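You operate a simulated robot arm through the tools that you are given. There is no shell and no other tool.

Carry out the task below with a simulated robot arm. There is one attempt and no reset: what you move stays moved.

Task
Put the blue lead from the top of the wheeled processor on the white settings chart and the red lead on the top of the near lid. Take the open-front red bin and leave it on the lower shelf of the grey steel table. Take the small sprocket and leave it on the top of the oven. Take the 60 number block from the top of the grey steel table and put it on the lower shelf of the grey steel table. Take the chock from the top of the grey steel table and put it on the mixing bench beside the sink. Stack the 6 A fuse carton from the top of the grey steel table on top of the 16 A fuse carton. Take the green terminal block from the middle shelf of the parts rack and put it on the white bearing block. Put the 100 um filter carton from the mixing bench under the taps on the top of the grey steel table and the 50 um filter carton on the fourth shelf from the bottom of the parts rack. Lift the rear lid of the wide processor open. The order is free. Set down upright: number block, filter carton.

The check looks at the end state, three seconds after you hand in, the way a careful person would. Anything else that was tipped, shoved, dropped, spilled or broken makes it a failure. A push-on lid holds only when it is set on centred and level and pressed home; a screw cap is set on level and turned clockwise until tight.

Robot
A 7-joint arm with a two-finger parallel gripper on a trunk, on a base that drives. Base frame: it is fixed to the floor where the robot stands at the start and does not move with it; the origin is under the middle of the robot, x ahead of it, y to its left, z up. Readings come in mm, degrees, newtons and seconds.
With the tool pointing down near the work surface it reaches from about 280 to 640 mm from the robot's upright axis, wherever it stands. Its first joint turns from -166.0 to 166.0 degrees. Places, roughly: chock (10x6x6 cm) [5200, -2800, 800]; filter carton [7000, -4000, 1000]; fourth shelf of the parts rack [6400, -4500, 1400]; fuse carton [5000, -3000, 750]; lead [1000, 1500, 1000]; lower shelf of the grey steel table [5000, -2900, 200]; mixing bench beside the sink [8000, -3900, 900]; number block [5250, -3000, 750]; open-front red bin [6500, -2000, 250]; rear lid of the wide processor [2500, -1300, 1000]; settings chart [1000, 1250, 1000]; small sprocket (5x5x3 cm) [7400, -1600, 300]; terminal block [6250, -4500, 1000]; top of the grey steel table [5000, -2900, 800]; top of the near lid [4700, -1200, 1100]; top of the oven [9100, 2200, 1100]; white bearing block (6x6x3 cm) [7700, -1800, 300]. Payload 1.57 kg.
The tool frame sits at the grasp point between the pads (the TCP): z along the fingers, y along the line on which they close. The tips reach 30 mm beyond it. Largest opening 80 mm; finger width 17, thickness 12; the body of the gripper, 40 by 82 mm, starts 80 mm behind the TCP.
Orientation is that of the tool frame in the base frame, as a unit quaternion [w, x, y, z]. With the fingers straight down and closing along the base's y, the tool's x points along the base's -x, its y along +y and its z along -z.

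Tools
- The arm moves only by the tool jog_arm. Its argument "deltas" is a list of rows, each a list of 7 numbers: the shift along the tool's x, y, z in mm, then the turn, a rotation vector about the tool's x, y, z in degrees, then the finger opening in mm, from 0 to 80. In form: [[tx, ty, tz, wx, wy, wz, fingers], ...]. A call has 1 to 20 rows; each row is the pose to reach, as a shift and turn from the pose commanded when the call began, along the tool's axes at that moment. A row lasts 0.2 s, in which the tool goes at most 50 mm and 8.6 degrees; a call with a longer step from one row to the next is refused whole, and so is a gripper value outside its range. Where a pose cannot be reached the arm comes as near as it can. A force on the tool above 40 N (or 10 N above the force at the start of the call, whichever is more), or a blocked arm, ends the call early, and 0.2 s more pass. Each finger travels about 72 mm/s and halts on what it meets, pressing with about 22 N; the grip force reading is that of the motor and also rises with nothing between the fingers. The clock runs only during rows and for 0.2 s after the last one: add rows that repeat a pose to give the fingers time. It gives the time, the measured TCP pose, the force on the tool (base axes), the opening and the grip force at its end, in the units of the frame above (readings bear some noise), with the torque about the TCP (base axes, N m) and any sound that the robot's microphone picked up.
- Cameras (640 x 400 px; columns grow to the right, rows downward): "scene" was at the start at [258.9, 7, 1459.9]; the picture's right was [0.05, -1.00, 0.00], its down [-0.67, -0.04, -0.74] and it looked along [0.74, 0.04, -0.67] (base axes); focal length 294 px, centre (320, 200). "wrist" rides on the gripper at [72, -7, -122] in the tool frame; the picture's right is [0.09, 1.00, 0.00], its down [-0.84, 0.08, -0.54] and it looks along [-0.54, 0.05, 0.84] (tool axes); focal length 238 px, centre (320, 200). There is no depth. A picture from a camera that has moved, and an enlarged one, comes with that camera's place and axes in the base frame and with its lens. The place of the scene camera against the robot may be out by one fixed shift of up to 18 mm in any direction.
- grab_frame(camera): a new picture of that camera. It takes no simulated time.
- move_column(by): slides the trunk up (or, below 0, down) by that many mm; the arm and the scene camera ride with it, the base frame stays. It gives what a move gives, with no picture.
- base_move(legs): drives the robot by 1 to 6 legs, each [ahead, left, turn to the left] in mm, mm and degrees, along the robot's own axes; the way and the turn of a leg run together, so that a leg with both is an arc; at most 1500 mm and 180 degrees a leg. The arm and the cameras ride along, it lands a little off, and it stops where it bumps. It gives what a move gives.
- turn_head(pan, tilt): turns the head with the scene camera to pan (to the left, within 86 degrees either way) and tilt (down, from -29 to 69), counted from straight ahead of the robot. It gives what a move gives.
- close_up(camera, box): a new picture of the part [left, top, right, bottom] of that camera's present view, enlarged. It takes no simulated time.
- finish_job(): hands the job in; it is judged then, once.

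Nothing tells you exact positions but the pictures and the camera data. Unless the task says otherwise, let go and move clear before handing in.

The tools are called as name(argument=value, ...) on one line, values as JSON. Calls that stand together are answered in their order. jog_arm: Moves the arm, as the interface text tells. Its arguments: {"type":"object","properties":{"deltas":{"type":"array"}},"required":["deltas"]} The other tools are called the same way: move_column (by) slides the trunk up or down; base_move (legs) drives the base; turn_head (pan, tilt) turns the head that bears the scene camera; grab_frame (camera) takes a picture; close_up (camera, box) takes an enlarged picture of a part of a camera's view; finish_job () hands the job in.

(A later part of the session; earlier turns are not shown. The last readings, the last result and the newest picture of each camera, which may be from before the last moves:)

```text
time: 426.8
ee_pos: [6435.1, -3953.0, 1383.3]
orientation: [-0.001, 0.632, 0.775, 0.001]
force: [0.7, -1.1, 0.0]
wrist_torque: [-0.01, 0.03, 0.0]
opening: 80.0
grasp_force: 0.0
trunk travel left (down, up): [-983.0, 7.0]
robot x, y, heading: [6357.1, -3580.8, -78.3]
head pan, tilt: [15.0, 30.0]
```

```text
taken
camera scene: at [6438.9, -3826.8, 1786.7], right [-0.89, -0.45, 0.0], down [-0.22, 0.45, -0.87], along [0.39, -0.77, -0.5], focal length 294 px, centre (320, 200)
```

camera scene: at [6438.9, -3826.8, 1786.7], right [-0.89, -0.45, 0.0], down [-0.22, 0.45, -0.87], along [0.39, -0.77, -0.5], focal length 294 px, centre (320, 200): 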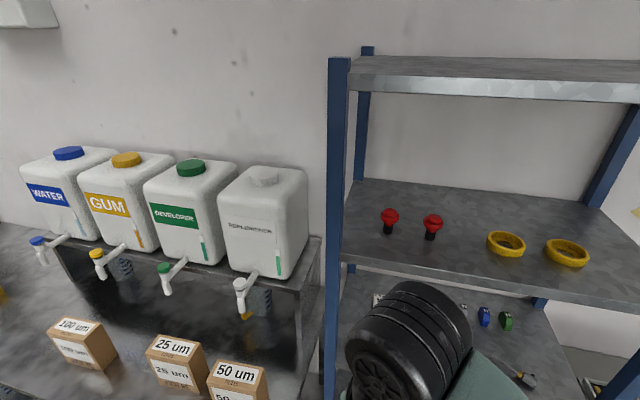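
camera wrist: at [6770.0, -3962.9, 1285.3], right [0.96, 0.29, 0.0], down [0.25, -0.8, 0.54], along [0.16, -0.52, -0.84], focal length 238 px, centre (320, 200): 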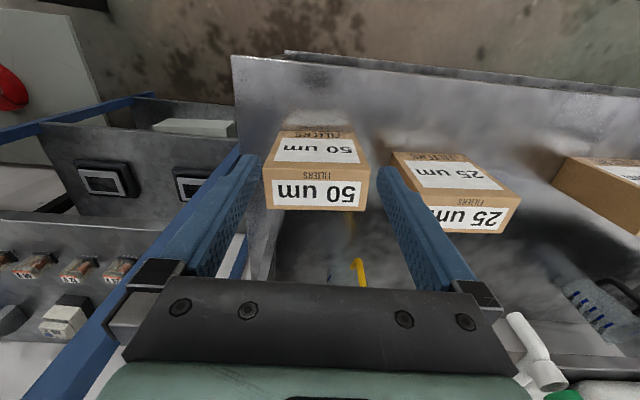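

There is a free strip along the front of shelf 4 (z≈1394) in front of the two red knobs. I can pick and place the carton with the same near-horizontal tool pose (azimuth 14°, pitch 22°), gripping its 59 mm depth. Setting that orientation.

jog_arm(deltas=[[0, 15.1, -6.6, -3.87, -3.71, -5.74, 80], [0, 30.2, -13.3, -7.74, -7.43, -11.5, 80], [0, 45.3, -19.9, -11.6, -11.1, -17.2, 80], [0, 60.5, -26.6, -15.5, -14.9, -22.9, 80], [0, 75.6, -33.2, -19.4, -18.6, -28.7, 80], [0, 90.7, -39.9, -23.2, -22.3, -34.4, 80], [0, 105.8, -46.5, -27.1, -26, -40.2, 80], [0, 120.9, -53.1, -31, -29.7, -45.9, 80], [0, 136, -59.8, -34.8, -33.4, -51.6, 80], [0, 151.1, -66.4, -38.7, -37.1, -57.4, 80], [0, 166.3, -73.1, -42.6, -40.9, -63.1, 80], [0, 181.4, -79.7, -46.5, -44.6, -68.8, 80], [0, 196.5, -86.4, -50.3, -48.3, -74.6, 80], [0.3, 211.6, -93, -54.2, -52, -80.3, 80], [0.3, 211.6, -93, -54.2, -52, -80.3, 80]])

grab_frame(camera="wrist")

turn_head(pan=0, tilt=40)

grab_frame(camera="scene")

```text
time: 430.0
ee_pos: [6643.0, -3910.8, 1475.4]
orientation: [0.556, -0.1, 0.823, 0.068]
force: [-1.1, -0.9, 0.2]
wrist_torque: [0.0, 0.03, 0.01]
opening: 80.1
grasp_force: 0.1
trunk travel left (down, up): [-983.0, 7.0]
robot x, y, heading: [6357.6, -3581.1, -78.3]
head pan, tilt: [15.0, 30.0]
```

```text
taken
camera wrist: at [6509.1, -3951.4, 1454.2], right [-0.27, 0.96, -0.08], down [-0.2, 0.03, 0.98], along [0.94, 0.29, 0.19], focal length 238 px, centre (320, 200)
```

wrist: 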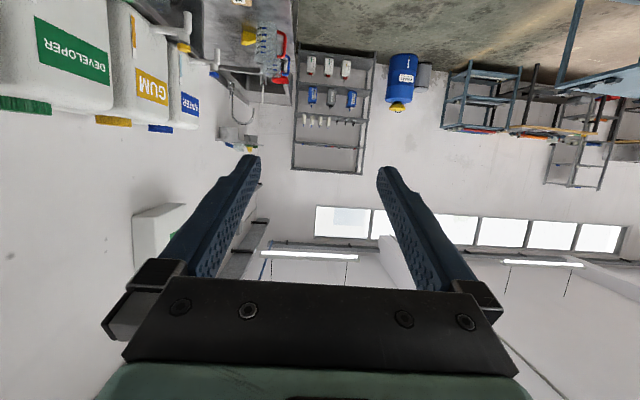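

```text
time: 430.8
ee_pos: [6643.3, -3910.8, 1475.8]
orientation: [0.556, -0.1, 0.822, 0.069]
force: [-0.3, -0.2, 0.3]
wrist_torque: [0.01, -0.03, -0.02]
opening: 79.9
grasp_force: 0.0
trunk travel left (down, up): [-983.0, 7.0]
robot x, y, heading: [6359.3, -3585.3, -78.2]
head pan, tilt: [0.0, 40.0]
```

```text
taken
camera scene: at [6415.9, -3829.2, 1771.3], right [-0.98, -0.2, 0.0], down [-0.13, 0.63, -0.77], along [0.16, -0.75, -0.64], focal length 294 px, centre (320, 200)
```

scene: 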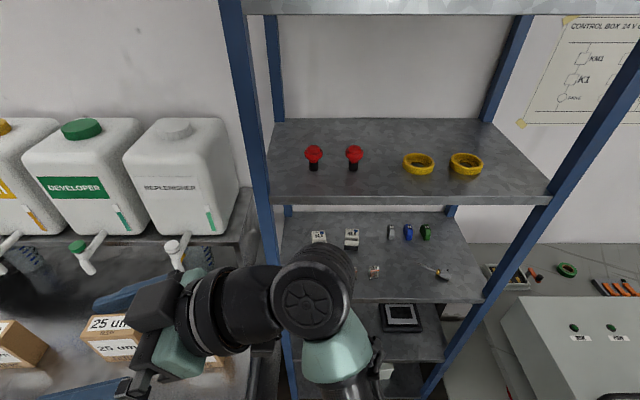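

The rack post would be too close for a west-side approach at the carton's present spot, so I'll first shift the 50 µm carton ~75 mm toward the bench front with a vertical grasp. Repositioning.

base_move(legs=[[0, 290, 0], [80, 0, 0]])

move_column(by=-300)

grab_frame(camera="scene")

```text
time: 433.5
ee_pos: [6944.2, -3928.0, 1477.2]
orientation: [0.555, -0.1, 0.823, 0.068]
force: [1.0, 0.3, -0.9]
wrist_torque: [-0.01, 0.01, 0.0]
opening: 80.0
grasp_force: 0.1
trunk travel left (down, up): [-983.0, 7.0]
robot x, y, heading: [6661.1, -3597.1, -78.4]
head pan, tilt: [0.0, 40.0]
```

```text
time: 436.5
ee_pos: [6944.7, -3929.4, 1177.2]
orientation: [0.556, -0.1, 0.823, 0.068]
force: [0.1, -0.2, 0.0]
wrist_torque: [0.01, 0.01, 0.0]
opening: 80.2
grasp_force: 0.0
trunk travel left (down, up): [-683.0, 307.0]
robot x, y, heading: [6655.4, -3601.9, -78.5]
head pan, tilt: [0.0, 40.0]
```

```text
taken
camera scene: at [6716.7, -3847.8, 1471.3], right [-0.98, -0.2, 0.0], down [-0.13, 0.63, -0.77], along [0.16, -0.75, -0.64], focal length 294 px, centre (320, 200)
```

scene: 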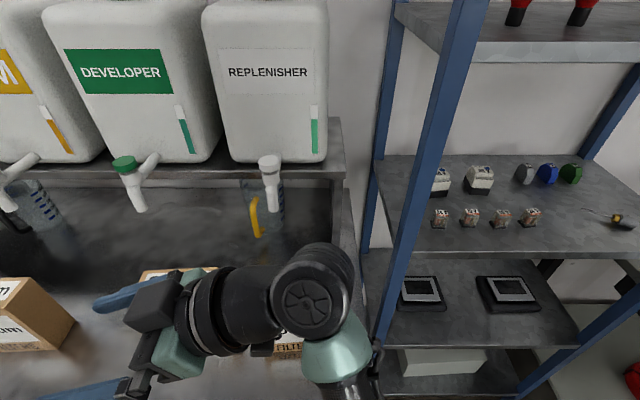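

jog_arm(deltas=[[11.2, -18.4, -18.9, 0, 8.5, 0, 80], [22.5, -36.9, -37.7, 0, 17, 0, 80], [33.8, -55.3, -56.6, 0, 25.5, 0, 80], [45, -73.8, -75.4, 0, 34, 0, 80], [56.3, -92.2, -94.3, 0, 42.5, 0, 80], [67.5, -110.6, -113.1, 0, 51, 0, 80], [78.8, -129, -132, 0, 59.5, 0, 80], [90, -147.5, -150.8, 0, 68, 0, 80], [90, -147.5, -150.8, 0, 68, 0, 80]])

grab_frame(camera="wrist")

grab_frame(camera="scene")

```text
time: 438.5
ee_pos: [6809.7, -4115.8, 1149.6]
orientation: [0.0, -0.121, 0.993, 0.0]
force: [0.3, -0.4, 0.1]
wrist_torque: [-0.01, 0.02, 0.0]
opening: 79.9
grasp_force: 0.0
trunk travel left (down, up): [-683.0, 307.0]
robot x, y, heading: [6660.0, -3604.0, -78.2]
head pan, tilt: [0.0, 40.0]
```

```text
taken
camera wrist: at [6742.5, -4138.9, 1270.3], right [-0.33, 0.94, 0.0], down [0.79, 0.28, 0.54], along [0.51, 0.18, -0.84], focal length 238 px, centre (320, 200)
```

wrist: 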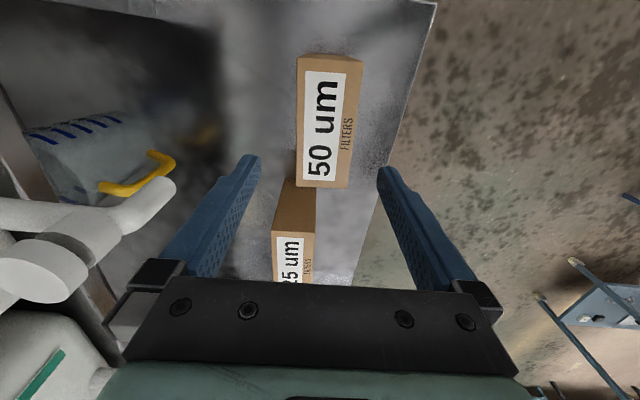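

```text
taken
camera scene: at [6716.5, -3847.7, 1471.3], right [-0.98, -0.2, 0.0], down [-0.13, 0.63, -0.77], along [0.16, -0.75, -0.64], focal length 294 px, centre (320, 200)
```

scene: 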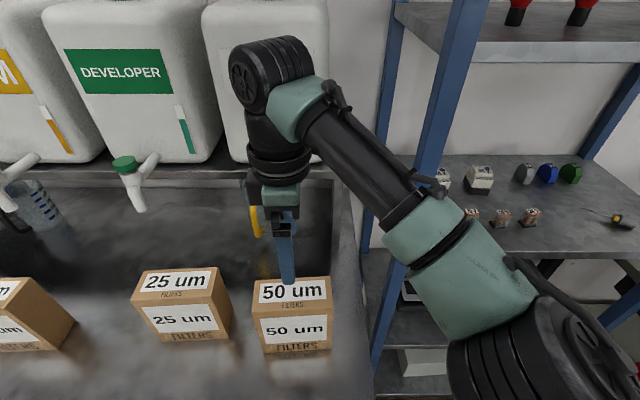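

jog_arm(deltas=[[0, 2.5, 40, 0, 0, -2, 80], [0, 5.3, 80, 0, 0, -2, 80], [0, 5.3, 95, 0, 0, -2, 80], [0, 5.3, 95, 0, 0, -2, 80]])

grab_frame(camera="wrist")

```text
time: 439.5
ee_pos: [6808.9, -4109.8, 1053.9]
orientation: [0.0, -0.137, 0.991, 0.0]
force: [0.3, 0.0, 0.3]
wrist_torque: [0.0, -0.03, -0.02]
opening: 80.1
grasp_force: 0.0
trunk travel left (down, up): [-683.0, 307.0]
robot x, y, heading: [6657.8, -3605.0, -78.4]
head pan, tilt: [0.0, 40.0]
```

```text
taken
camera wrist: at [6742.1, -4135.7, 1174.1], right [-0.36, 0.93, 0.0], down [0.78, 0.3, 0.54], along [0.51, 0.2, -0.84], focal length 238 px, centre (320, 200)
```

wrist: 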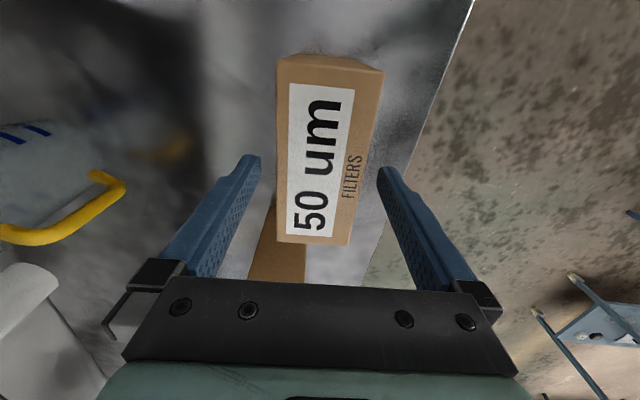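

jog_arm(deltas=[[0, 2, 20, 0, 0, 0, 80], [0, 2, 40, 0, 0, 0, 80], [0, 2, 58, 0, 0, 0, 80], [0, 2, 58, 0, 0, 0, 70], [0, 2, 58, 0, 0, 0, 60], [0, 2, 58, 0, 0, 0, 50], [0, 2, 58, 0, 0, 0, 40], [0, 2, 58, 0, 0, 0, 40]])

grab_frame(camera="wrist")

```text
time: 441.3
ee_pos: [6808.9, -4106.6, 994.9]
orientation: [0.001, -0.138, 0.99, 0.0]
force: [0.7, -2.1, -0.5]
wrist_torque: [-0.26, -0.34, -0.08]
opening: 59.9
grasp_force: 21.9
trunk travel left (down, up): [-683.0, 307.0]
robot x, y, heading: [6659.6, -3600.7, -78.4]
head pan, tilt: [0.0, 40.0]
```

```text
taken
camera wrist: at [6742.4, -4133.6, 1116.6], right [-0.36, 0.93, 0.0], down [0.78, 0.3, 0.54], along [0.51, 0.2, -0.84], focal length 238 px, centre (320, 200)
```

wrist: 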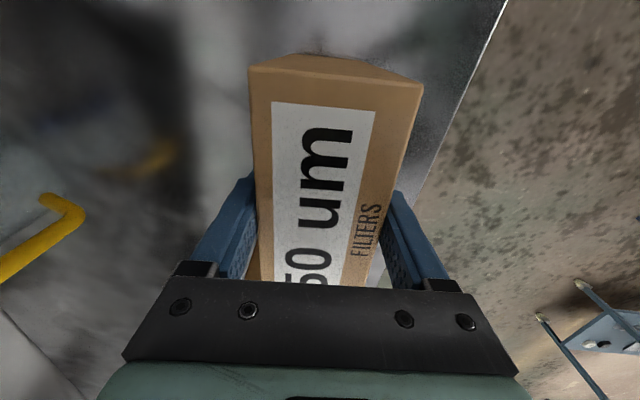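

jog_arm(deltas=[[0, 0, -8, 0, 0, 0, 40], [0, 0, -25, 0, 0, 0, 40], [-1.5, 30, -25, 0, 0, 0, 40], [-3.5, 60, -25, 0, 0, 0, 40], [-5.2, 90, -25, 0, 0, 0, 40], [-5.2, 90, -12, 0, 0, 0, 40], [-5.2, 90, -5, 0, 0, 0, 40], [-5.2, 90, -5, 0, 0, 0, 40]])

grab_frame(camera="scene")

```text
time: 443.1
ee_pos: [6788.7, -4018.9, 1000.8]
orientation: [0.001, -0.139, 0.99, 0.001]
force: [0.7, -0.1, -4.8]
wrist_torque: [-0.01, -0.01, 0.0]
opening: 59.9
grasp_force: 22.1
trunk travel left (down, up): [-683.0, 307.0]
robot x, y, heading: [6661.2, -3601.8, -78.4]
head pan, tilt: [0.0, 40.0]
```

```text
taken
camera scene: at [6716.8, -3848.3, 1471.2], right [-0.98, -0.2, 0.0], down [-0.13, 0.63, -0.77], along [0.15, -0.75, -0.64], focal length 294 px, centre (320, 200)
```

scene: 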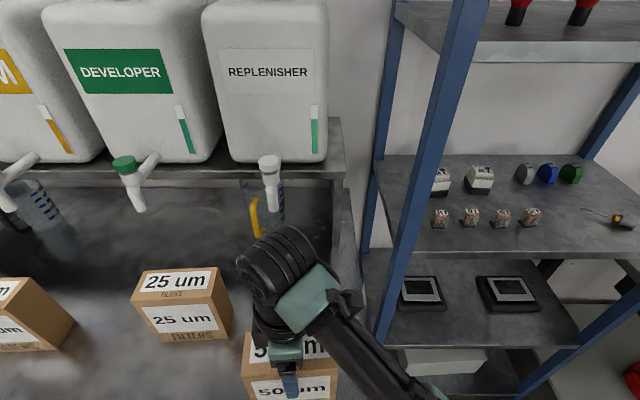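

jog_arm(deltas=[[0, 0, 2, 0, 0, 0, 40], [0, 0, 4, 0, 0, 0, 40], [0, 0, 6, 0, 0, 0, 40], [0, 0, 8, 0, 0, 0, 40], [0, 0, 8, 0, 0, 0, 40]])

```text
time: 444.3
ee_pos: [6788.9, -4019.2, 995.8]
orientation: [0.0, -0.138, 0.99, -0.002]
force: [0.8, -0.2, 22.5]
wrist_torque: [0.81, 0.18, 0.04]
opening: 59.9
grasp_force: 21.8
trunk travel left (down, up): [-683.0, 307.0]
robot x, y, heading: [6661.0, -3598.2, -78.4]
head pan, tilt: [0.0, 40.0]
```

jog_arm(deltas=[[0, 0, -3, 0, 0, 0, 59], [0, 0, -3, 0, 0, 0, 64], [0, 0, -3, 0, 0, 0, 72], [0, 0, -3, 0, 0, 0, 80], [0, 0, -3, 0, 0, 0, 80], [0, 0, -40, 0, 0, 0, 80], [0, 0, -85, 0, 0, 0, 80], [0, 0, -130, 0, 0, 0, 80], [0, 0, -165, 0, 0, 0, 80]])

grab_frame(camera="wrist")

```text
time: 446.3
ee_pos: [6789.7, -4018.6, 1159.7]
orientation: [0.001, -0.138, 0.99, 0.001]
force: [-0.1, -1.5, 0.0]
wrist_torque: [0.01, -0.01, -0.01]
opening: 80.3
grasp_force: 0.0
trunk travel left (down, up): [-683.0, 307.0]
robot x, y, heading: [6657.5, -3601.3, -78.4]
head pan, tilt: [0.0, 40.0]
```

```text
taken
camera wrist: at [6721.9, -4045.4, 1280.6], right [-0.36, 0.93, 0.0], down [0.78, 0.3, 0.54], along [0.51, 0.2, -0.84], focal length 238 px, centre (320, 200)
```

wrist: 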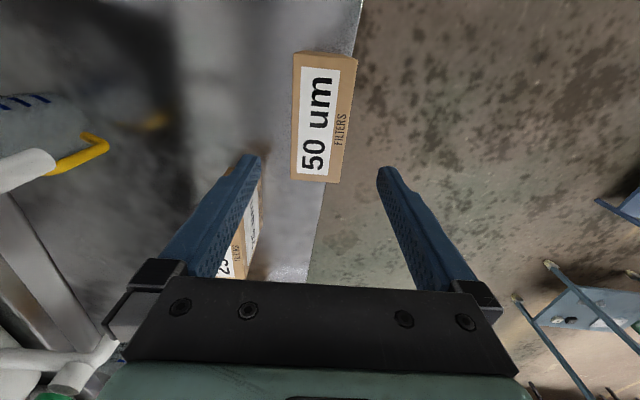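

jog_arm(deltas=[[-1, 17.6, -5, 0, -8.5, 0, 80], [-2, 35.3, -10, 0, -17, 0, 80], [-3.2, 52.9, -15, 0, -25.5, 0, 80], [-4.2, 70.5, -20, 0, -34, 0, 80], [-5.3, 88.1, -25, 0, -42.5, 0, 80], [-6.4, 105.8, -30, 0, -51, 0, 80], [-7.4, 123.4, -35, 0, -59.5, 0, 80], [-8.5, 141, -40, 0, -68, 0, 80], [-8.5, 141, -40, 0, -68, 0, 80]])

base_move(legs=[[0, -476, 0], [137, 0, 0]])

turn_head(pan=35, tilt=45)

grab_frame(camera="scene")

grab_frame(camera="wrist")

```text
time: 448.3
ee_pos: [6758.3, -3880.7, 1197.9]
orientation: [0.555, -0.115, 0.82, 0.078]
force: [0.0, -0.2, -0.3]
wrist_torque: [0.01, -0.01, 0.01]
opening: 80.1
grasp_force: 0.1
trunk travel left (down, up): [-683.0, 307.0]
robot x, y, heading: [6655.0, -3594.4, -78.3]
head pan, tilt: [0.0, 40.0]
```

```text
time: 452.0
ee_pos: [6316.4, -4112.5, 1198.1]
orientation: [0.554, -0.115, 0.821, 0.078]
force: [0.5, -1.2, 0.1]
wrist_torque: [0.02, 0.01, 0.0]
opening: 80.2
grasp_force: 0.0
trunk travel left (down, up): [-683.0, 307.0]
robot x, y, heading: [6216.8, -3833.8, -78.2]
head pan, tilt: [0.0, 40.0]
```

```text
time: 453.0
ee_pos: [6317.9, -4111.9, 1197.4]
orientation: [0.554, -0.114, 0.821, 0.078]
force: [0.2, -0.2, 0.9]
wrist_torque: [-0.04, 0.01, 0.0]
opening: 79.7
grasp_force: 0.0
trunk travel left (down, up): [-683.0, 307.0]
robot x, y, heading: [6217.7, -3830.8, -78.2]
head pan, tilt: [35.0, 45.0]
```

```text
taken
camera scene: at [6317.0, -4050.5, 1464.0], right [-0.69, -0.73, 0.0], down [-0.52, 0.48, -0.71], along [0.52, -0.48, -0.71], focal length 294 px, centre (320, 200)
```

scene: 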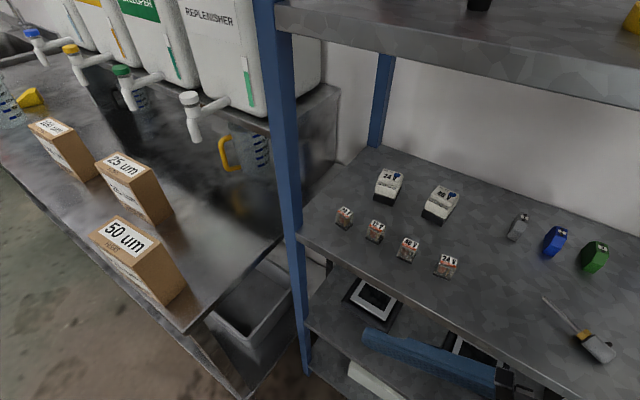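

```text
taken
camera wrist: at [6184.7, -4156.8, 1176.2], right [-0.31, 0.95, -0.08], down [-0.2, 0.02, 0.98], along [0.93, 0.32, 0.19], focal length 238 px, centre (320, 200)
```

wrist: 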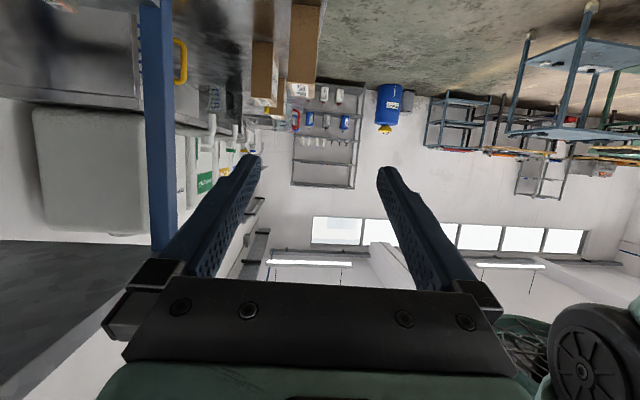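

jog_arm(deltas=[[0.7, -4.7, 41, 0, 0, 0, 80], [1.5, -9.4, 82, 0, 0, 0, 80], [2.2, -14, 123, 0, 0, 0, 80], [2.9, -18.7, 164, 0, 0, 0, 80], [3.7, -23.4, 205, 0, 0, 0, 80], [4.4, -28, 246, 0, 0, 0, 80], [5.1, -32.7, 287, 0, 0, 0, 80], [5.9, -37.4, 328, 0, 0, 0, 80], [6.6, -42.1, 369.9, 0, 0, 0, 80], [6.6, -42.1, 369.9, 0, 0, 0, 80]])

grab_frame(camera="wrist")

grab_frame(camera="scene")

```text
time: 455.2
ee_pos: [6656.4, -4058.3, 1054.4]
orientation: [0.555, -0.114, 0.82, 0.078]
force: [0.2, 0.0, -0.7]
wrist_torque: [0.01, 0.04, 0.0]
opening: 79.6
grasp_force: 0.1
trunk travel left (down, up): [-683.0, 307.0]
robot x, y, heading: [6218.4, -3833.0, -78.2]
head pan, tilt: [35.0, 45.0]
```

```text
taken
camera wrist: at [6523.6, -4103.1, 1032.9], right [-0.31, 0.95, -0.08], down [-0.2, 0.02, 0.98], along [0.93, 0.32, 0.19], focal length 238 px, centre (320, 200)
```

wrist: 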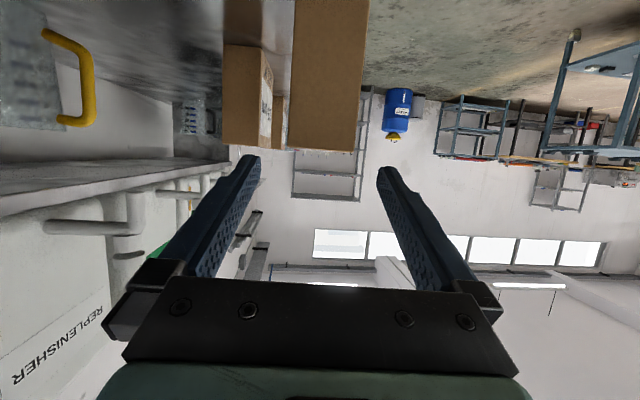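

```text
taken
camera scene: at [6316.7, -4050.2, 1464.1], right [-0.68, -0.73, 0.0], down [-0.52, 0.48, -0.71], along [0.52, -0.48, -0.71], focal length 294 px, centre (320, 200)
```

scene: 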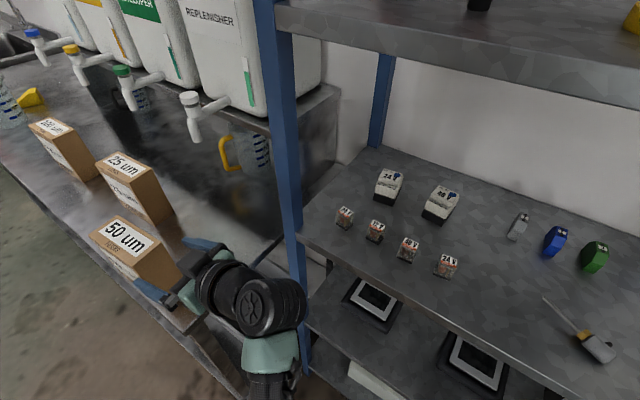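

jog_arm(deltas=[[0, 4.5, 20, 0, 0, 0, 80], [0, 4.5, 45, 0, 0, 0, 80], [0, 4.5, 45, 0, 0, 0, 80]])

grab_frame(camera="wrist")

close_up(camera="scene", box=[60, 180, 340, 380])

```text
time: 456.0
ee_pos: [6694.3, -4042.9, 1037.9]
orientation: [0.554, -0.114, 0.821, 0.078]
force: [0.6, 0.3, -0.1]
wrist_torque: [-0.01, 0.01, 0.02]
opening: 79.9
grasp_force: 0.1
trunk travel left (down, up): [-683.0, 307.0]
robot x, y, heading: [6218.1, -3833.3, -78.4]
head pan, tilt: [35.0, 45.0]
```

```text
taken
camera wrist: at [6562.7, -4087.7, 1015.3], right [-0.31, 0.95, -0.08], down [-0.2, 0.02, 0.98], along [0.93, 0.32, 0.19], focal length 238 px, centre (320, 200)
```

wrist: 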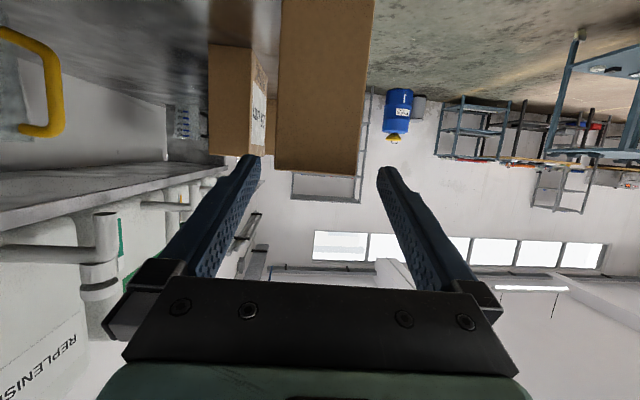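

```text
2.00 times, centred on (200, 280) of scene
camera zoom: at [6316.8, -4050.3, 1464.1], right [-0.68, -0.73, 0.0], down [-0.52, 0.48, -0.71], along [0.52, -0.48, -0.71], focal length 588 px, centre (560, 40)
```

zoom: 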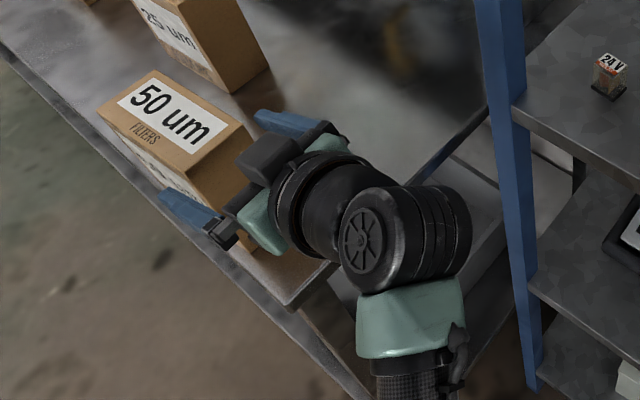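

jog_arm(deltas=[[0, 0, 25, 0, 0, 0, 80], [0, 0, 50, 0, 0, 0, 80], [0, 0, 75, 0, 0, 0, 80], [0, 0, 100, 0, 0, 0, 80], [0, 0, 100, 0, 0, 0, 80]])

grab_frame(camera="wrist")

close_up(camera="scene", box=[60, 180, 340, 380])

```text
time: 457.2
ee_pos: [6785.1, -4017.7, 999.7]
orientation: [0.555, -0.114, 0.821, 0.078]
force: [-0.8, -0.4, 0.8]
wrist_torque: [-0.02, 0.0, -0.02]
opening: 79.9
grasp_force: 0.1
trunk travel left (down, up): [-683.0, 307.0]
robot x, y, heading: [6219.2, -3828.5, -78.2]
head pan, tilt: [35.0, 45.0]
```

```text
taken
camera wrist: at [6651.2, -4062.0, 977.4], right [-0.31, 0.95, -0.08], down [-0.2, 0.02, 0.98], along [0.93, 0.32, 0.19], focal length 238 px, centre (320, 200)
```

wrist: 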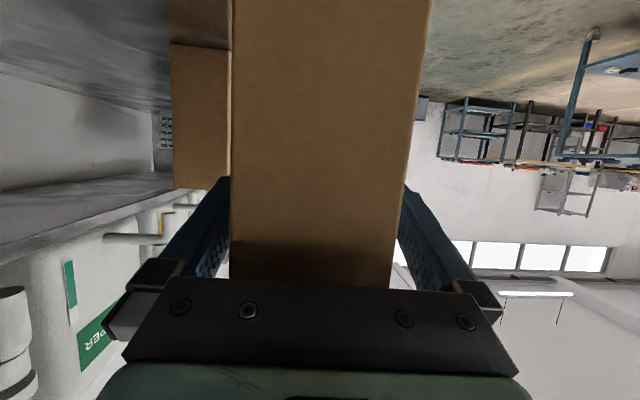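

```text
2.00 times, centred on (200, 280) of scene
camera zoom: at [6316.8, -4050.3, 1464.1], right [-0.68, -0.73, 0.0], down [-0.52, 0.48, -0.71], along [0.52, -0.48, -0.71], focal length 588 px, centre (560, 40)
```

zoom: 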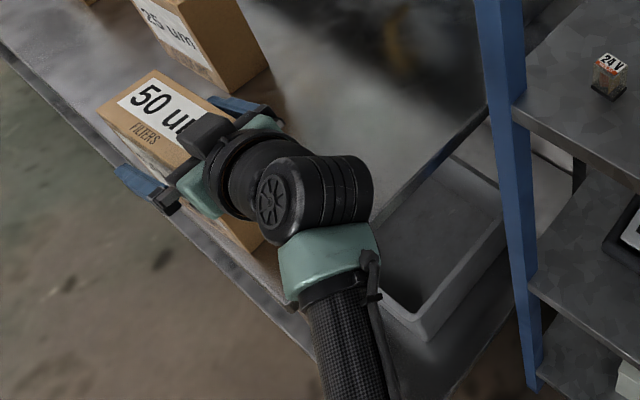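

jog_arm(deltas=[[0, 0, 0, 0, 0, 0, 70], [0, 0, 0, 0, 0, 0, 60], [0, 0, 0, 0, 0, 0, 50], [0, 0, 0, 0, 0, 0, 40], [0, 0, 0, 0, 0, 0, 40]])

jog_arm(deltas=[[-9, 0, -3.7, 0, 0, 0, 40], [-18, 0, -7.5, 0, 0, 0, 40], [-27, 0, -11, 0, 0, 0, 40], [-27, 0, -11, 0, 0, 0, 40]])

grab_frame(camera="wrist")

close_up(camera="scene", box=[60, 180, 340, 380])

```text
time: 458.4
ee_pos: [6783.7, -4017.2, 1000.0]
orientation: [0.554, -0.115, 0.821, 0.079]
force: [-0.2, -1.4, 1.1]
wrist_torque: [-0.06, -0.12, -0.08]
opening: 60.2
grasp_force: 21.6
trunk travel left (down, up): [-683.0, 307.0]
robot x, y, heading: [6216.0, -3829.8, -78.3]
head pan, tilt: [35.0, 45.0]
```

```text
time: 459.4
ee_pos: [6784.9, -4015.7, 1027.9]
orientation: [0.553, -0.115, 0.821, 0.079]
force: [-0.3, -0.7, -4.9]
wrist_torque: [-0.04, 0.02, 0.03]
opening: 60.2
grasp_force: 22.0
trunk travel left (down, up): [-683.0, 307.0]
robot x, y, heading: [6215.8, -3833.4, -78.6]
head pan, tilt: [35.0, 45.0]
```

```text
taken
camera wrist: at [6651.6, -4061.7, 1006.3], right [-0.31, 0.95, -0.08], down [-0.2, 0.02, 0.98], along [0.93, 0.32, 0.19], focal length 238 px, centre (320, 200)
```

wrist: 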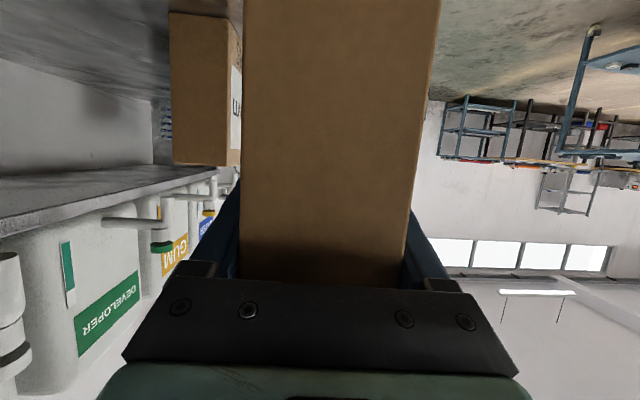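

```text
2.00 times, centred on (200, 280) of scene
camera zoom: at [6317.5, -4050.5, 1463.9], right [-0.68, -0.73, 0.0], down [-0.52, 0.48, -0.71], along [0.52, -0.48, -0.71], focal length 588 px, centre (560, 40)
```

zoom: 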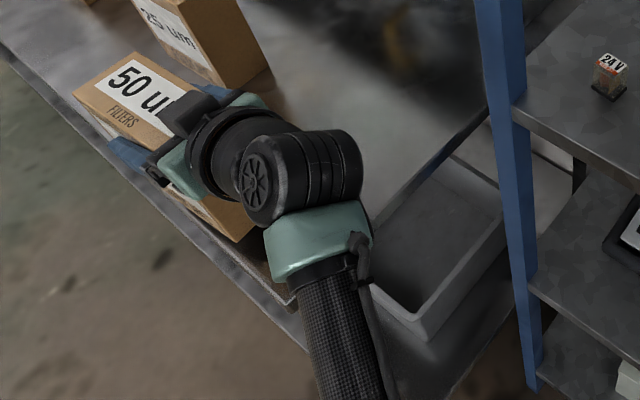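

Carton held level. Pulling it clear of the bench, then raising.

jog_arm(deltas=[[-15, 8, -8, 0, 0, 0, 40], [-20, 30, -30, 0, 0, 0, 40], [-22, 54, -56, 0, 0, 0, 40], [-23.2, 76.8, -81, 0, 0, 0, 40], [-23.2, 76.8, -81, 0, 0, 0, 40]])

move_column(by=300)

jog_arm(deltas=[[-37, 0, -15, 0, 0, 0, 40], [-74, 0, -30, 0, 0, 0, 40], [-111, 0, -45, 0, 0, 0, 40], [-144, 0, -58, 0, 0, 0, 40], [-144, 0, -58, 0, 0, 0, 40]])

turn_head(pan=10, tilt=35)

grab_frame(camera="scene")

```text
time: 460.6
ee_pos: [6699.9, -3961.9, 1081.4]
orientation: [0.554, -0.115, 0.821, 0.079]
force: [0.6, -0.2, -4.4]
wrist_torque: [0.01, 0.03, 0.03]
opening: 60.2
grasp_force: 22.5
trunk travel left (down, up): [-683.0, 307.0]
robot x, y, heading: [6217.7, -3828.4, -78.4]
head pan, tilt: [35.0, 45.0]
```

```text
time: 463.6
ee_pos: [6699.8, -3961.9, 1381.8]
orientation: [0.554, -0.115, 0.821, 0.079]
force: [0.0, -0.3, -4.7]
wrist_torque: [-0.04, 0.02, 0.0]
opening: 60.3
grasp_force: 21.8
trunk travel left (down, up): [-983.0, 7.0]
robot x, y, heading: [6218.8, -3832.6, -78.3]
head pan, tilt: [35.0, 45.0]
```

```text
time: 464.8
ee_pos: [6699.9, -3960.6, 1536.7]
orientation: [0.553, -0.115, 0.821, 0.079]
force: [0.0, -0.3, -5.0]
wrist_torque: [0.01, 0.01, 0.01]
opening: 59.8
grasp_force: 21.7
trunk travel left (down, up): [-983.0, 7.0]
robot x, y, heading: [6216.9, -3831.9, -77.9]
head pan, tilt: [35.0, 45.0]
```

```text
time: 465.7
ee_pos: [6699.7, -3960.6, 1535.1]
orientation: [0.553, -0.116, 0.821, 0.079]
force: [1.1, -0.4, -4.7]
wrist_torque: [-0.04, 0.02, -0.01]
opening: 60.0
grasp_force: 22.2
trunk travel left (down, up): [-983.0, 7.0]
robot x, y, heading: [6215.4, -3834.3, -78.2]
head pan, tilt: [10.0, 35.0]
```

```text
taken
camera scene: at [6291.2, -4076.6, 1778.8], right [-0.93, -0.37, 0.0], down [-0.21, 0.53, -0.82], along [0.3, -0.76, -0.57], focal length 294 px, centre (320, 200)
```

scene: 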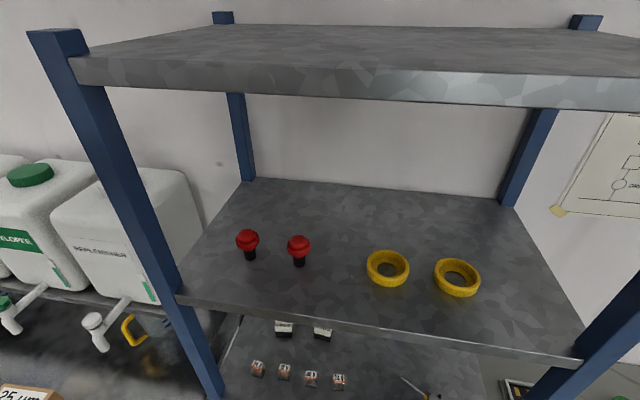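

jog_arm(deltas=[[12.2, -11, -32, 0, 0, 0, 40], [24.5, -21.9, -64, 0, 0, 0, 40], [36.7, -32.9, -96, 0, 0, 0, 40], [49, -43.8, -128, 0, 0, 0, 40], [61.2, -54.8, -160, 0, 0, 0, 40], [73.4, -65.7, -192, 0, 0, 0, 40], [85.7, -76.7, -224, 0, 0, 0, 40], [97.9, -87.6, -256.5, 0, 0, 0, 40], [97.9, -87.6, -256.5, 0, 0, 0, 40]])

grab_frame(camera="scene")

grab_frame(camera="wrist")

```text
time: 467.7
ee_pos: [6459.5, -4120.5, 1539.6]
orientation: [0.554, -0.115, 0.821, 0.078]
force: [-0.4, 0.6, -4.4]
wrist_torque: [-0.02, 0.05, -0.02]
opening: 59.8
grasp_force: 21.3
trunk travel left (down, up): [-983.0, 7.0]
robot x, y, heading: [6216.7, -3832.5, -78.0]
head pan, tilt: [10.0, 35.0]
```

```text
taken
camera scene: at [6291.3, -4076.4, 1778.8], right [-0.93, -0.37, 0.0], down [-0.21, 0.53, -0.82], along [0.3, -0.76, -0.57], focal length 294 px, centre (320, 200)
```

scene: 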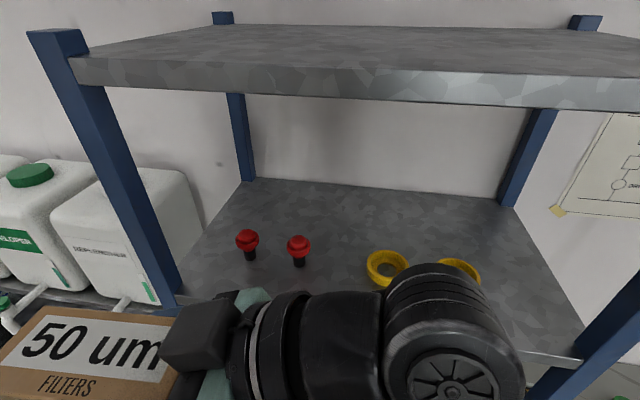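

```text
taken
camera wrist: at [6328.0, -4165.8, 1518.0], right [-0.31, 0.95, -0.08], down [-0.2, 0.02, 0.98], along [0.93, 0.32, 0.19], focal length 238 px, centre (320, 200)
```

wrist: 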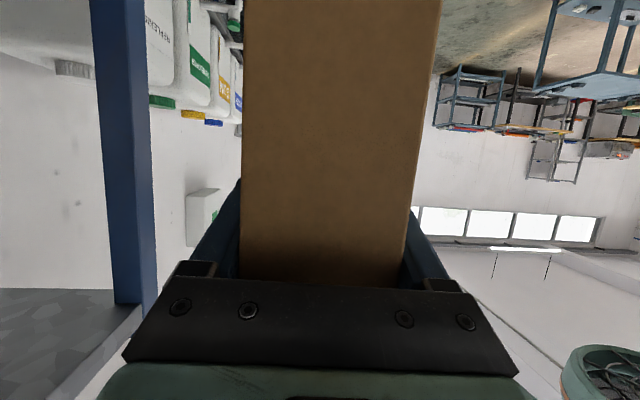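

The post front is at y≈-4247 by the wrist camera; I'll align the carton to the shelf and move in, first partially.

jog_arm(deltas=[[0.7, -30, -1.9, 1.2, 0, 0.5, 40], [1.4, -60, -3.7, 2.4, 0, 0.95, 40], [2.1, -90, -5.5, 3.52, 0, 1.42, 40], [2.9, -125, -7.7, 3.52, 0, 1.42, 40], [2.9, -125, -7.7, 3.52, 0, 1.42, 40]])

grab_frame(camera="scene")

grab_frame(camera="wrist")

```text
time: 468.9
ee_pos: [6487.3, -4243.3, 1540.6]
orientation: [0.557, -0.087, 0.824, 0.06]
force: [-0.6, -1.1, -5.3]
wrist_torque: [0.0, 0.07, -0.04]
opening: 59.7
grasp_force: 22.0
trunk travel left (down, up): [-983.0, 7.0]
robot x, y, heading: [6220.0, -3830.5, -78.1]
head pan, tilt: [10.0, 35.0]
```

```text
taken
camera scene: at [6290.8, -4076.2, 1778.9], right [-0.93, -0.37, 0.0], down [-0.21, 0.53, -0.82], along [0.3, -0.76, -0.57], focal length 294 px, centre (320, 200)
```

scene: 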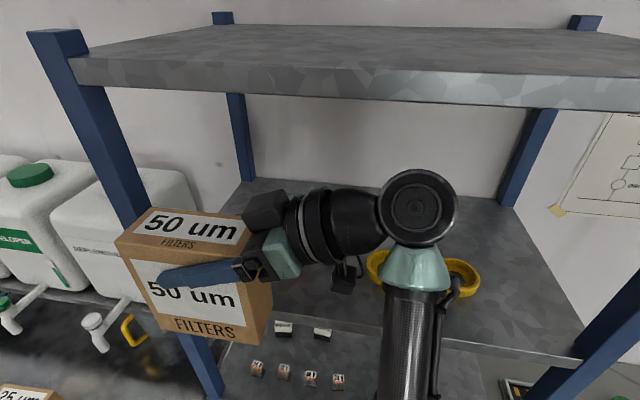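

```text
taken
camera wrist: at [6352.1, -4279.3, 1518.8], right [-0.24, 0.97, -0.08], down [-0.2, 0.03, 0.98], along [0.95, 0.26, 0.19], focal length 238 px, centre (320, 200)
```

wrist: 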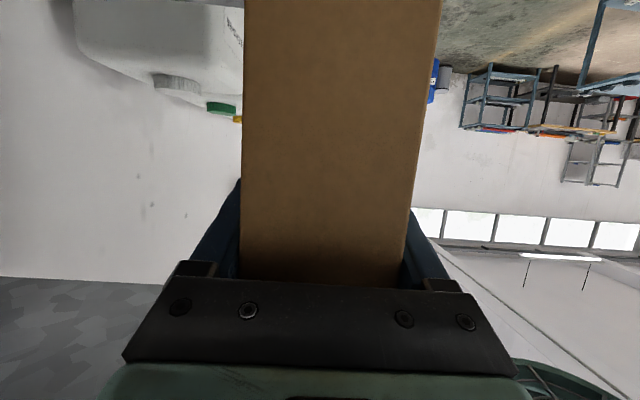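

jog_arm(deltas=[[0, -25, 0, 0, 0, 0, 40], [0, -48, 0, 0, 0, 0, 40], [0, -48, 0, 0, 0, 0, 40]])

grab_frame(camera="scene")

turn_head(pan=30, tilt=50)

grab_frame(camera="scene")

```text
time: 469.7
ee_pos: [6496.7, -4290.1, 1540.8]
orientation: [0.557, -0.088, 0.824, 0.06]
force: [-1.0, -0.5, -3.7]
wrist_torque: [0.02, 0.02, -0.03]
opening: 59.6
grasp_force: 22.2
trunk travel left (down, up): [-983.0, 7.0]
robot x, y, heading: [6217.0, -3831.3, -78.2]
head pan, tilt: [10.0, 35.0]
```

```text
taken
camera scene: at [6290.6, -4076.3, 1778.9], right [-0.93, -0.37, 0.0], down [-0.21, 0.53, -0.82], along [0.3, -0.76, -0.57], focal length 294 px, centre (320, 200)
```

scene: 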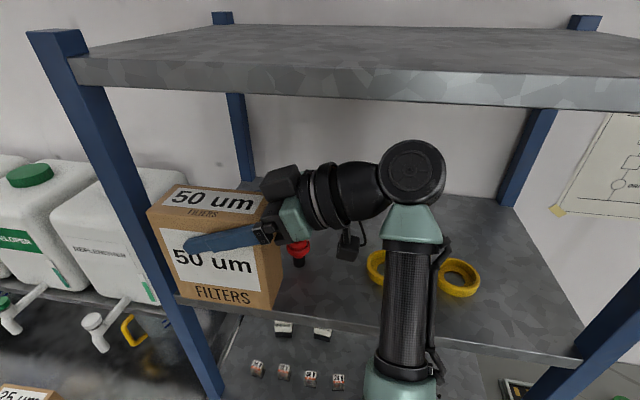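

```text
time: 470.6
ee_pos: [6495.7, -4289.6, 1539.6]
orientation: [0.556, -0.088, 0.824, 0.061]
force: [0.0, -0.6, -4.6]
wrist_torque: [0.01, 0.0, 0.01]
opening: 59.8
grasp_force: 22.1
trunk travel left (down, up): [-983.0, 7.0]
robot x, y, heading: [6219.4, -3831.6, -78.3]
head pan, tilt: [30.0, 50.0]
```

```text
taken
camera scene: at [6309.4, -4052.9, 1757.0], right [-0.75, -0.67, 0.0], down [-0.51, 0.57, -0.64], along [0.43, -0.48, -0.77], focal length 294 px, centre (320, 200)
```

scene: 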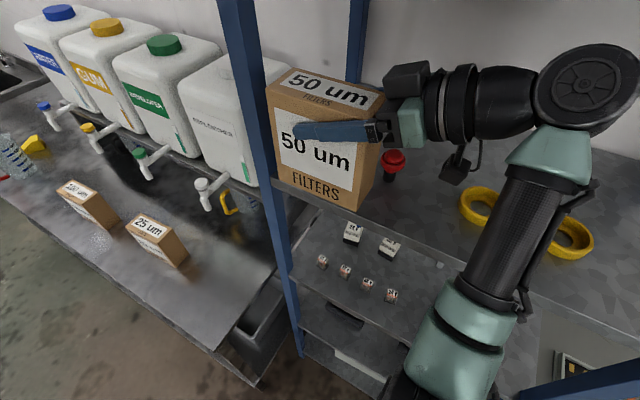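

jog_arm(deltas=[[0, -12, 0, 0, 0, 0, 40], [9, -12, 3.7, 0, 0, 0, 40], [17, -12, 7, 0, 0, 0, 40], [17, -12, 7, 0, 0, 0, 40]])

grab_frame(camera="scene")

turn_head(pan=10, tilt=35)

close_up(camera="scene", box=[120, 160, 360, 360])

```text
time: 471.6
ee_pos: [6499.1, -4303.0, 1521.0]
orientation: [0.556, -0.088, 0.824, 0.061]
force: [0.7, -0.4, -5.5]
wrist_torque: [-0.01, 0.02, 0.02]
opening: 60.0
grasp_force: 22.2
trunk travel left (down, up): [-983.0, 7.0]
robot x, y, heading: [6222.3, -3830.9, -78.3]
head pan, tilt: [30.0, 50.0]
```

```text
taken
camera scene: at [6309.4, -4052.9, 1757.0], right [-0.75, -0.67, 0.0], down [-0.51, 0.57, -0.64], along [0.43, -0.48, -0.77], focal length 294 px, centre (320, 200)
```

scene: 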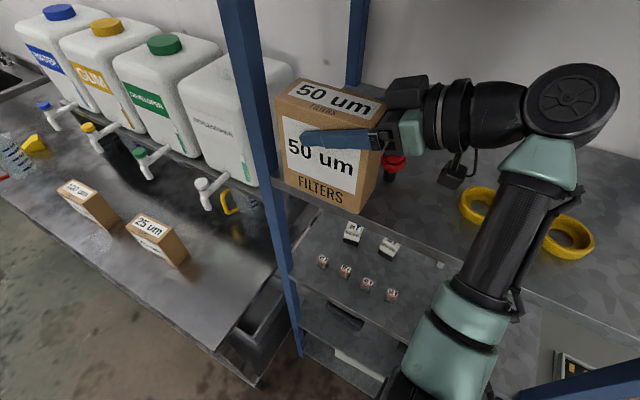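

```text
time: 472.4
ee_pos: [6497.9, -4301.8, 1522.6]
orientation: [0.556, -0.087, 0.824, 0.06]
force: [-0.3, 0.0, -5.1]
wrist_torque: [-0.01, 0.02, -0.02]
opening: 60.1
grasp_force: 22.2
trunk travel left (down, up): [-983.0, 7.0]
robot x, y, heading: [6218.2, -3829.1, -78.0]
head pan, tilt: [10.0, 35.0]
```

```text
2.00 times, centred on (240, 260) of scene
camera zoom: at [6290.9, -4076.9, 1778.7], right [-0.93, -0.37, 0.0], down [-0.21, 0.53, -0.82], along [0.3, -0.76, -0.57], focal length 588 px, centre (480, 80)
```

zoom: 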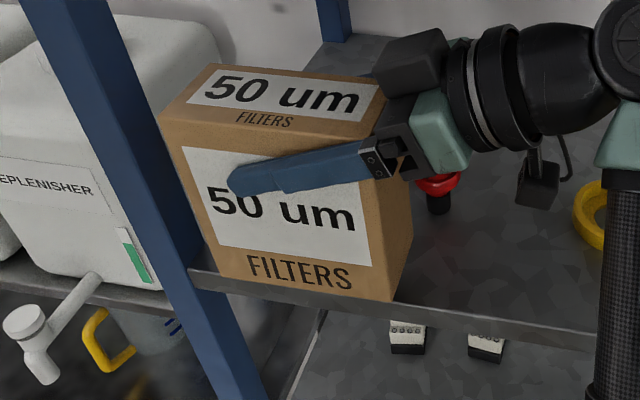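

jog_arm(deltas=[[0, -7, 0, 0, 0, 0, 40], [1.9, -7, 0.7, 0, 0, 0, 40], [3.7, -7, 1.5, 0, 0, 0, 40], [5.6, -7, 2.2, 0, 0, 0, 40], [7.4, -7, 3, 0, 0, 0, 40], [7.4, -7, 3, 0, 0, 0, 40]])

```text
time: 473.8
ee_pos: [6500.3, -4308.9, 1513.4]
orientation: [0.556, -0.088, 0.824, 0.061]
force: [0.0, -0.2, -4.7]
wrist_torque: [-0.02, 0.04, -0.03]
opening: 59.8
grasp_force: 22.5
trunk travel left (down, up): [-983.0, 7.0]
robot x, y, heading: [6215.0, -3829.3, -78.3]
head pan, tilt: [10.0, 35.0]
```

jog_arm(deltas=[[1.9, 0, 0.7, 0, 0, 0, 40], [3.7, 0, 1.5, 0, 0, 0, 40], [5.6, 0, 2.2, 0, 0, 0, 40], [7.4, 0, 3, 0, 0, 0, 40], [9.3, 0, 3.7, 0, 0, 0, 40], [9.3, 0, 3.7, 0, 0, 0, 40]])

close_up(camera="scene", box=[120, 160, 360, 360])

```text
time: 475.2
ee_pos: [6500.8, -4309.0, 1504.3]
orientation: [0.556, -0.088, 0.824, 0.06]
force: [0.0, -0.5, -4.3]
wrist_torque: [0.0, 0.03, 0.0]
opening: 60.0
grasp_force: 21.9
trunk travel left (down, up): [-983.0, 7.0]
robot x, y, heading: [6215.7, -3827.8, -78.1]
head pan, tilt: [10.0, 35.0]
```

```text
2.00 times, centred on (240, 260) of scene
camera zoom: at [6290.8, -4077.0, 1778.7], right [-0.93, -0.37, 0.0], down [-0.21, 0.53, -0.82], along [0.3, -0.76, -0.57], focal length 588 px, centre (480, 80)
```

zoom: 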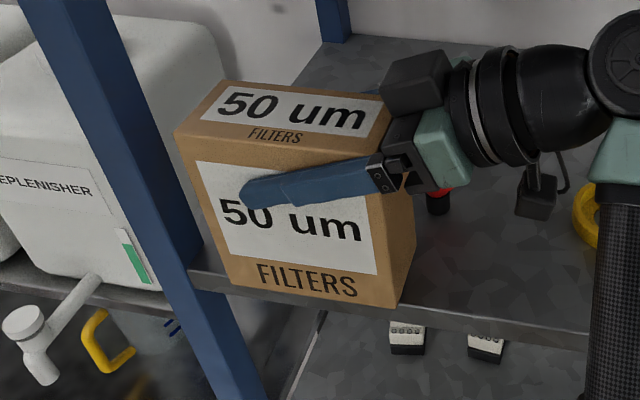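

jog_arm(deltas=[[-1.5, -6, -0.6, 0, 0, 0, 40], [-1.5, -13, -0.6, 0, 0, 0, 40], [0.5, -13, 0.2, 0, 0, 0, 40], [2.5, -13, 1, 0, 0, 0, 40], [4.5, -13, 1.8, 0, 0, 0, 40], [6.5, -13, 2.6, 0, 0, 0, 40], [8.5, -13, 3.4, 0, 0, 0, 40]])

close_up(camera="scene", box=[120, 160, 360, 360])

```text
time: 476.8
ee_pos: [6503.1, -4321.2, 1499.5]
orientation: [0.559, -0.089, 0.823, 0.056]
force: [2.8, -4.1, 19.2]
wrist_torque: [-0.03, 0.84, 0.26]
opening: 59.9
grasp_force: 21.9
trunk travel left (down, up): [-983.0, 7.0]
robot x, y, heading: [6216.5, -3829.2, -78.0]
head pan, tilt: [10.0, 35.0]
```

```text
2.00 times, centred on (240, 260) of scene
camera zoom: at [6290.0, -4075.5, 1779.5], right [-0.93, -0.37, 0.0], down [-0.21, 0.53, -0.82], along [0.3, -0.76, -0.57], focal length 588 px, centre (480, 80)
```

zoom: 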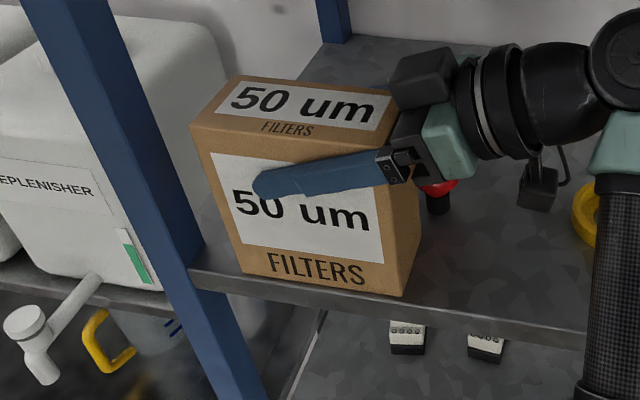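

Contact with the shelf; carton flush on the front strip. Releasing and retreating along the tool axis.

jog_arm(deltas=[[-2.5, 0, -1, 0, 0, 0, 59], [-2.5, 0, -1, 0, 0, 0, 62], [-2.5, 0, -1, 0, 0, 0, 67], [-2.5, 0, -1, 0, 0, 0, 73], [-2.5, 0, -1, 0, 0, 0, 76], [-2.5, 0, -1, 0, 0, 0, 76]])

close_up(camera="scene", box=[120, 160, 360, 360])

grab_frame(camera="wrist")

```text
time: 478.2
ee_pos: [6502.3, -4321.6, 1498.2]
orientation: [0.557, -0.088, 0.824, 0.06]
force: [-0.3, 0.3, 0.4]
wrist_torque: [0.02, 0.0, -0.01]
opening: 76.1
grasp_force: 0.0
trunk travel left (down, up): [-983.0, 7.0]
robot x, y, heading: [6215.9, -3834.2, -78.0]
head pan, tilt: [10.0, 35.0]
```

```text
2.00 times, centred on (240, 260) of scene
camera zoom: at [6290.5, -4076.6, 1778.8], right [-0.93, -0.37, 0.0], down [-0.21, 0.53, -0.82], along [0.3, -0.76, -0.57], focal length 588 px, centre (480, 80)
```

zoom: 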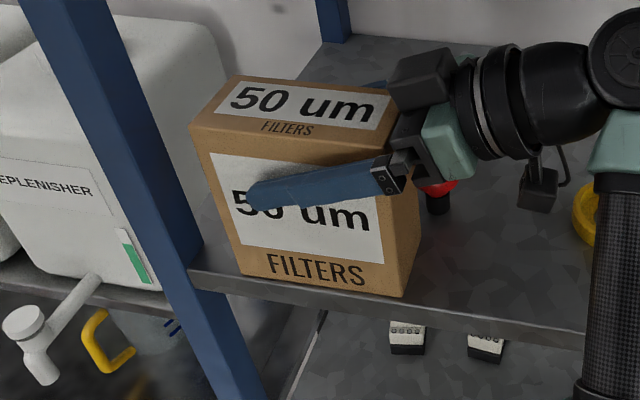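

```text
taken
camera wrist: at [6367.7, -4357.9, 1475.8], right [-0.24, 0.97, -0.08], down [-0.2, 0.03, 0.98], along [0.95, 0.26, 0.19], focal length 238 px, centre (320, 200)
```

wrist: 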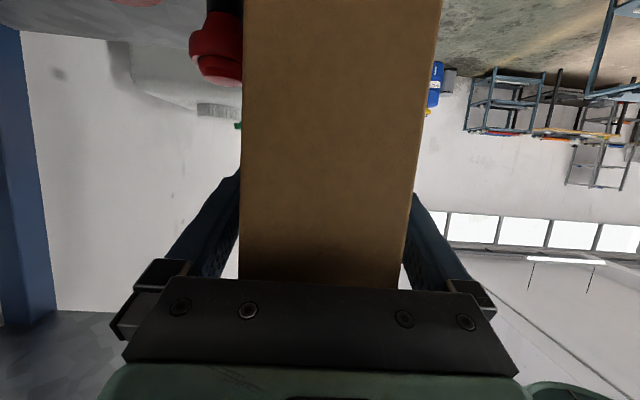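

jog_arm(deltas=[[10, 0, -25, 0, 0, 0, 78], [20, 0, -49, 0, 0, 0, 78], [32, 0, -79, 0, 0, 0, 78], [44, 0, -109, 0, 0, 0, 78], [53, 0, -131, 0, 0, 0, 78], [53, 40, -131, 0, 0, 0, 78], [53, 80, -131, 0, 0, 0, 78], [53, 125, -131, 0, 0, 0, 78], [53, 170, -131, 0, 0, 0, 78]])

grab_frame(camera="scene")

```text
time: 480.2
ee_pos: [6329.3, -4182.9, 1498.4]
orientation: [0.556, -0.088, 0.824, 0.06]
force: [0.1, 0.8, 0.2]
wrist_torque: [-0.03, -0.01, 0.01]
opening: 78.1
grasp_force: 0.1
trunk travel left (down, up): [-983.0, 7.0]
robot x, y, heading: [6213.7, -3829.6, -78.0]
head pan, tilt: [10.0, 35.0]
```

```text
taken
camera scene: at [6290.2, -4074.6, 1779.2], right [-0.93, -0.37, 0.0], down [-0.21, 0.53, -0.82], along [0.3, -0.76, -0.57], focal length 294 px, centre (320, 200)
```

scene: 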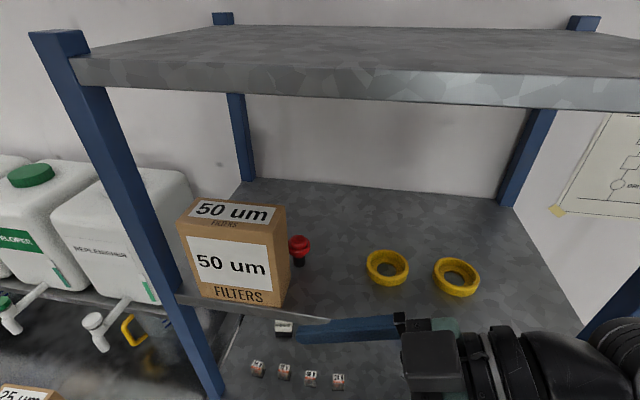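

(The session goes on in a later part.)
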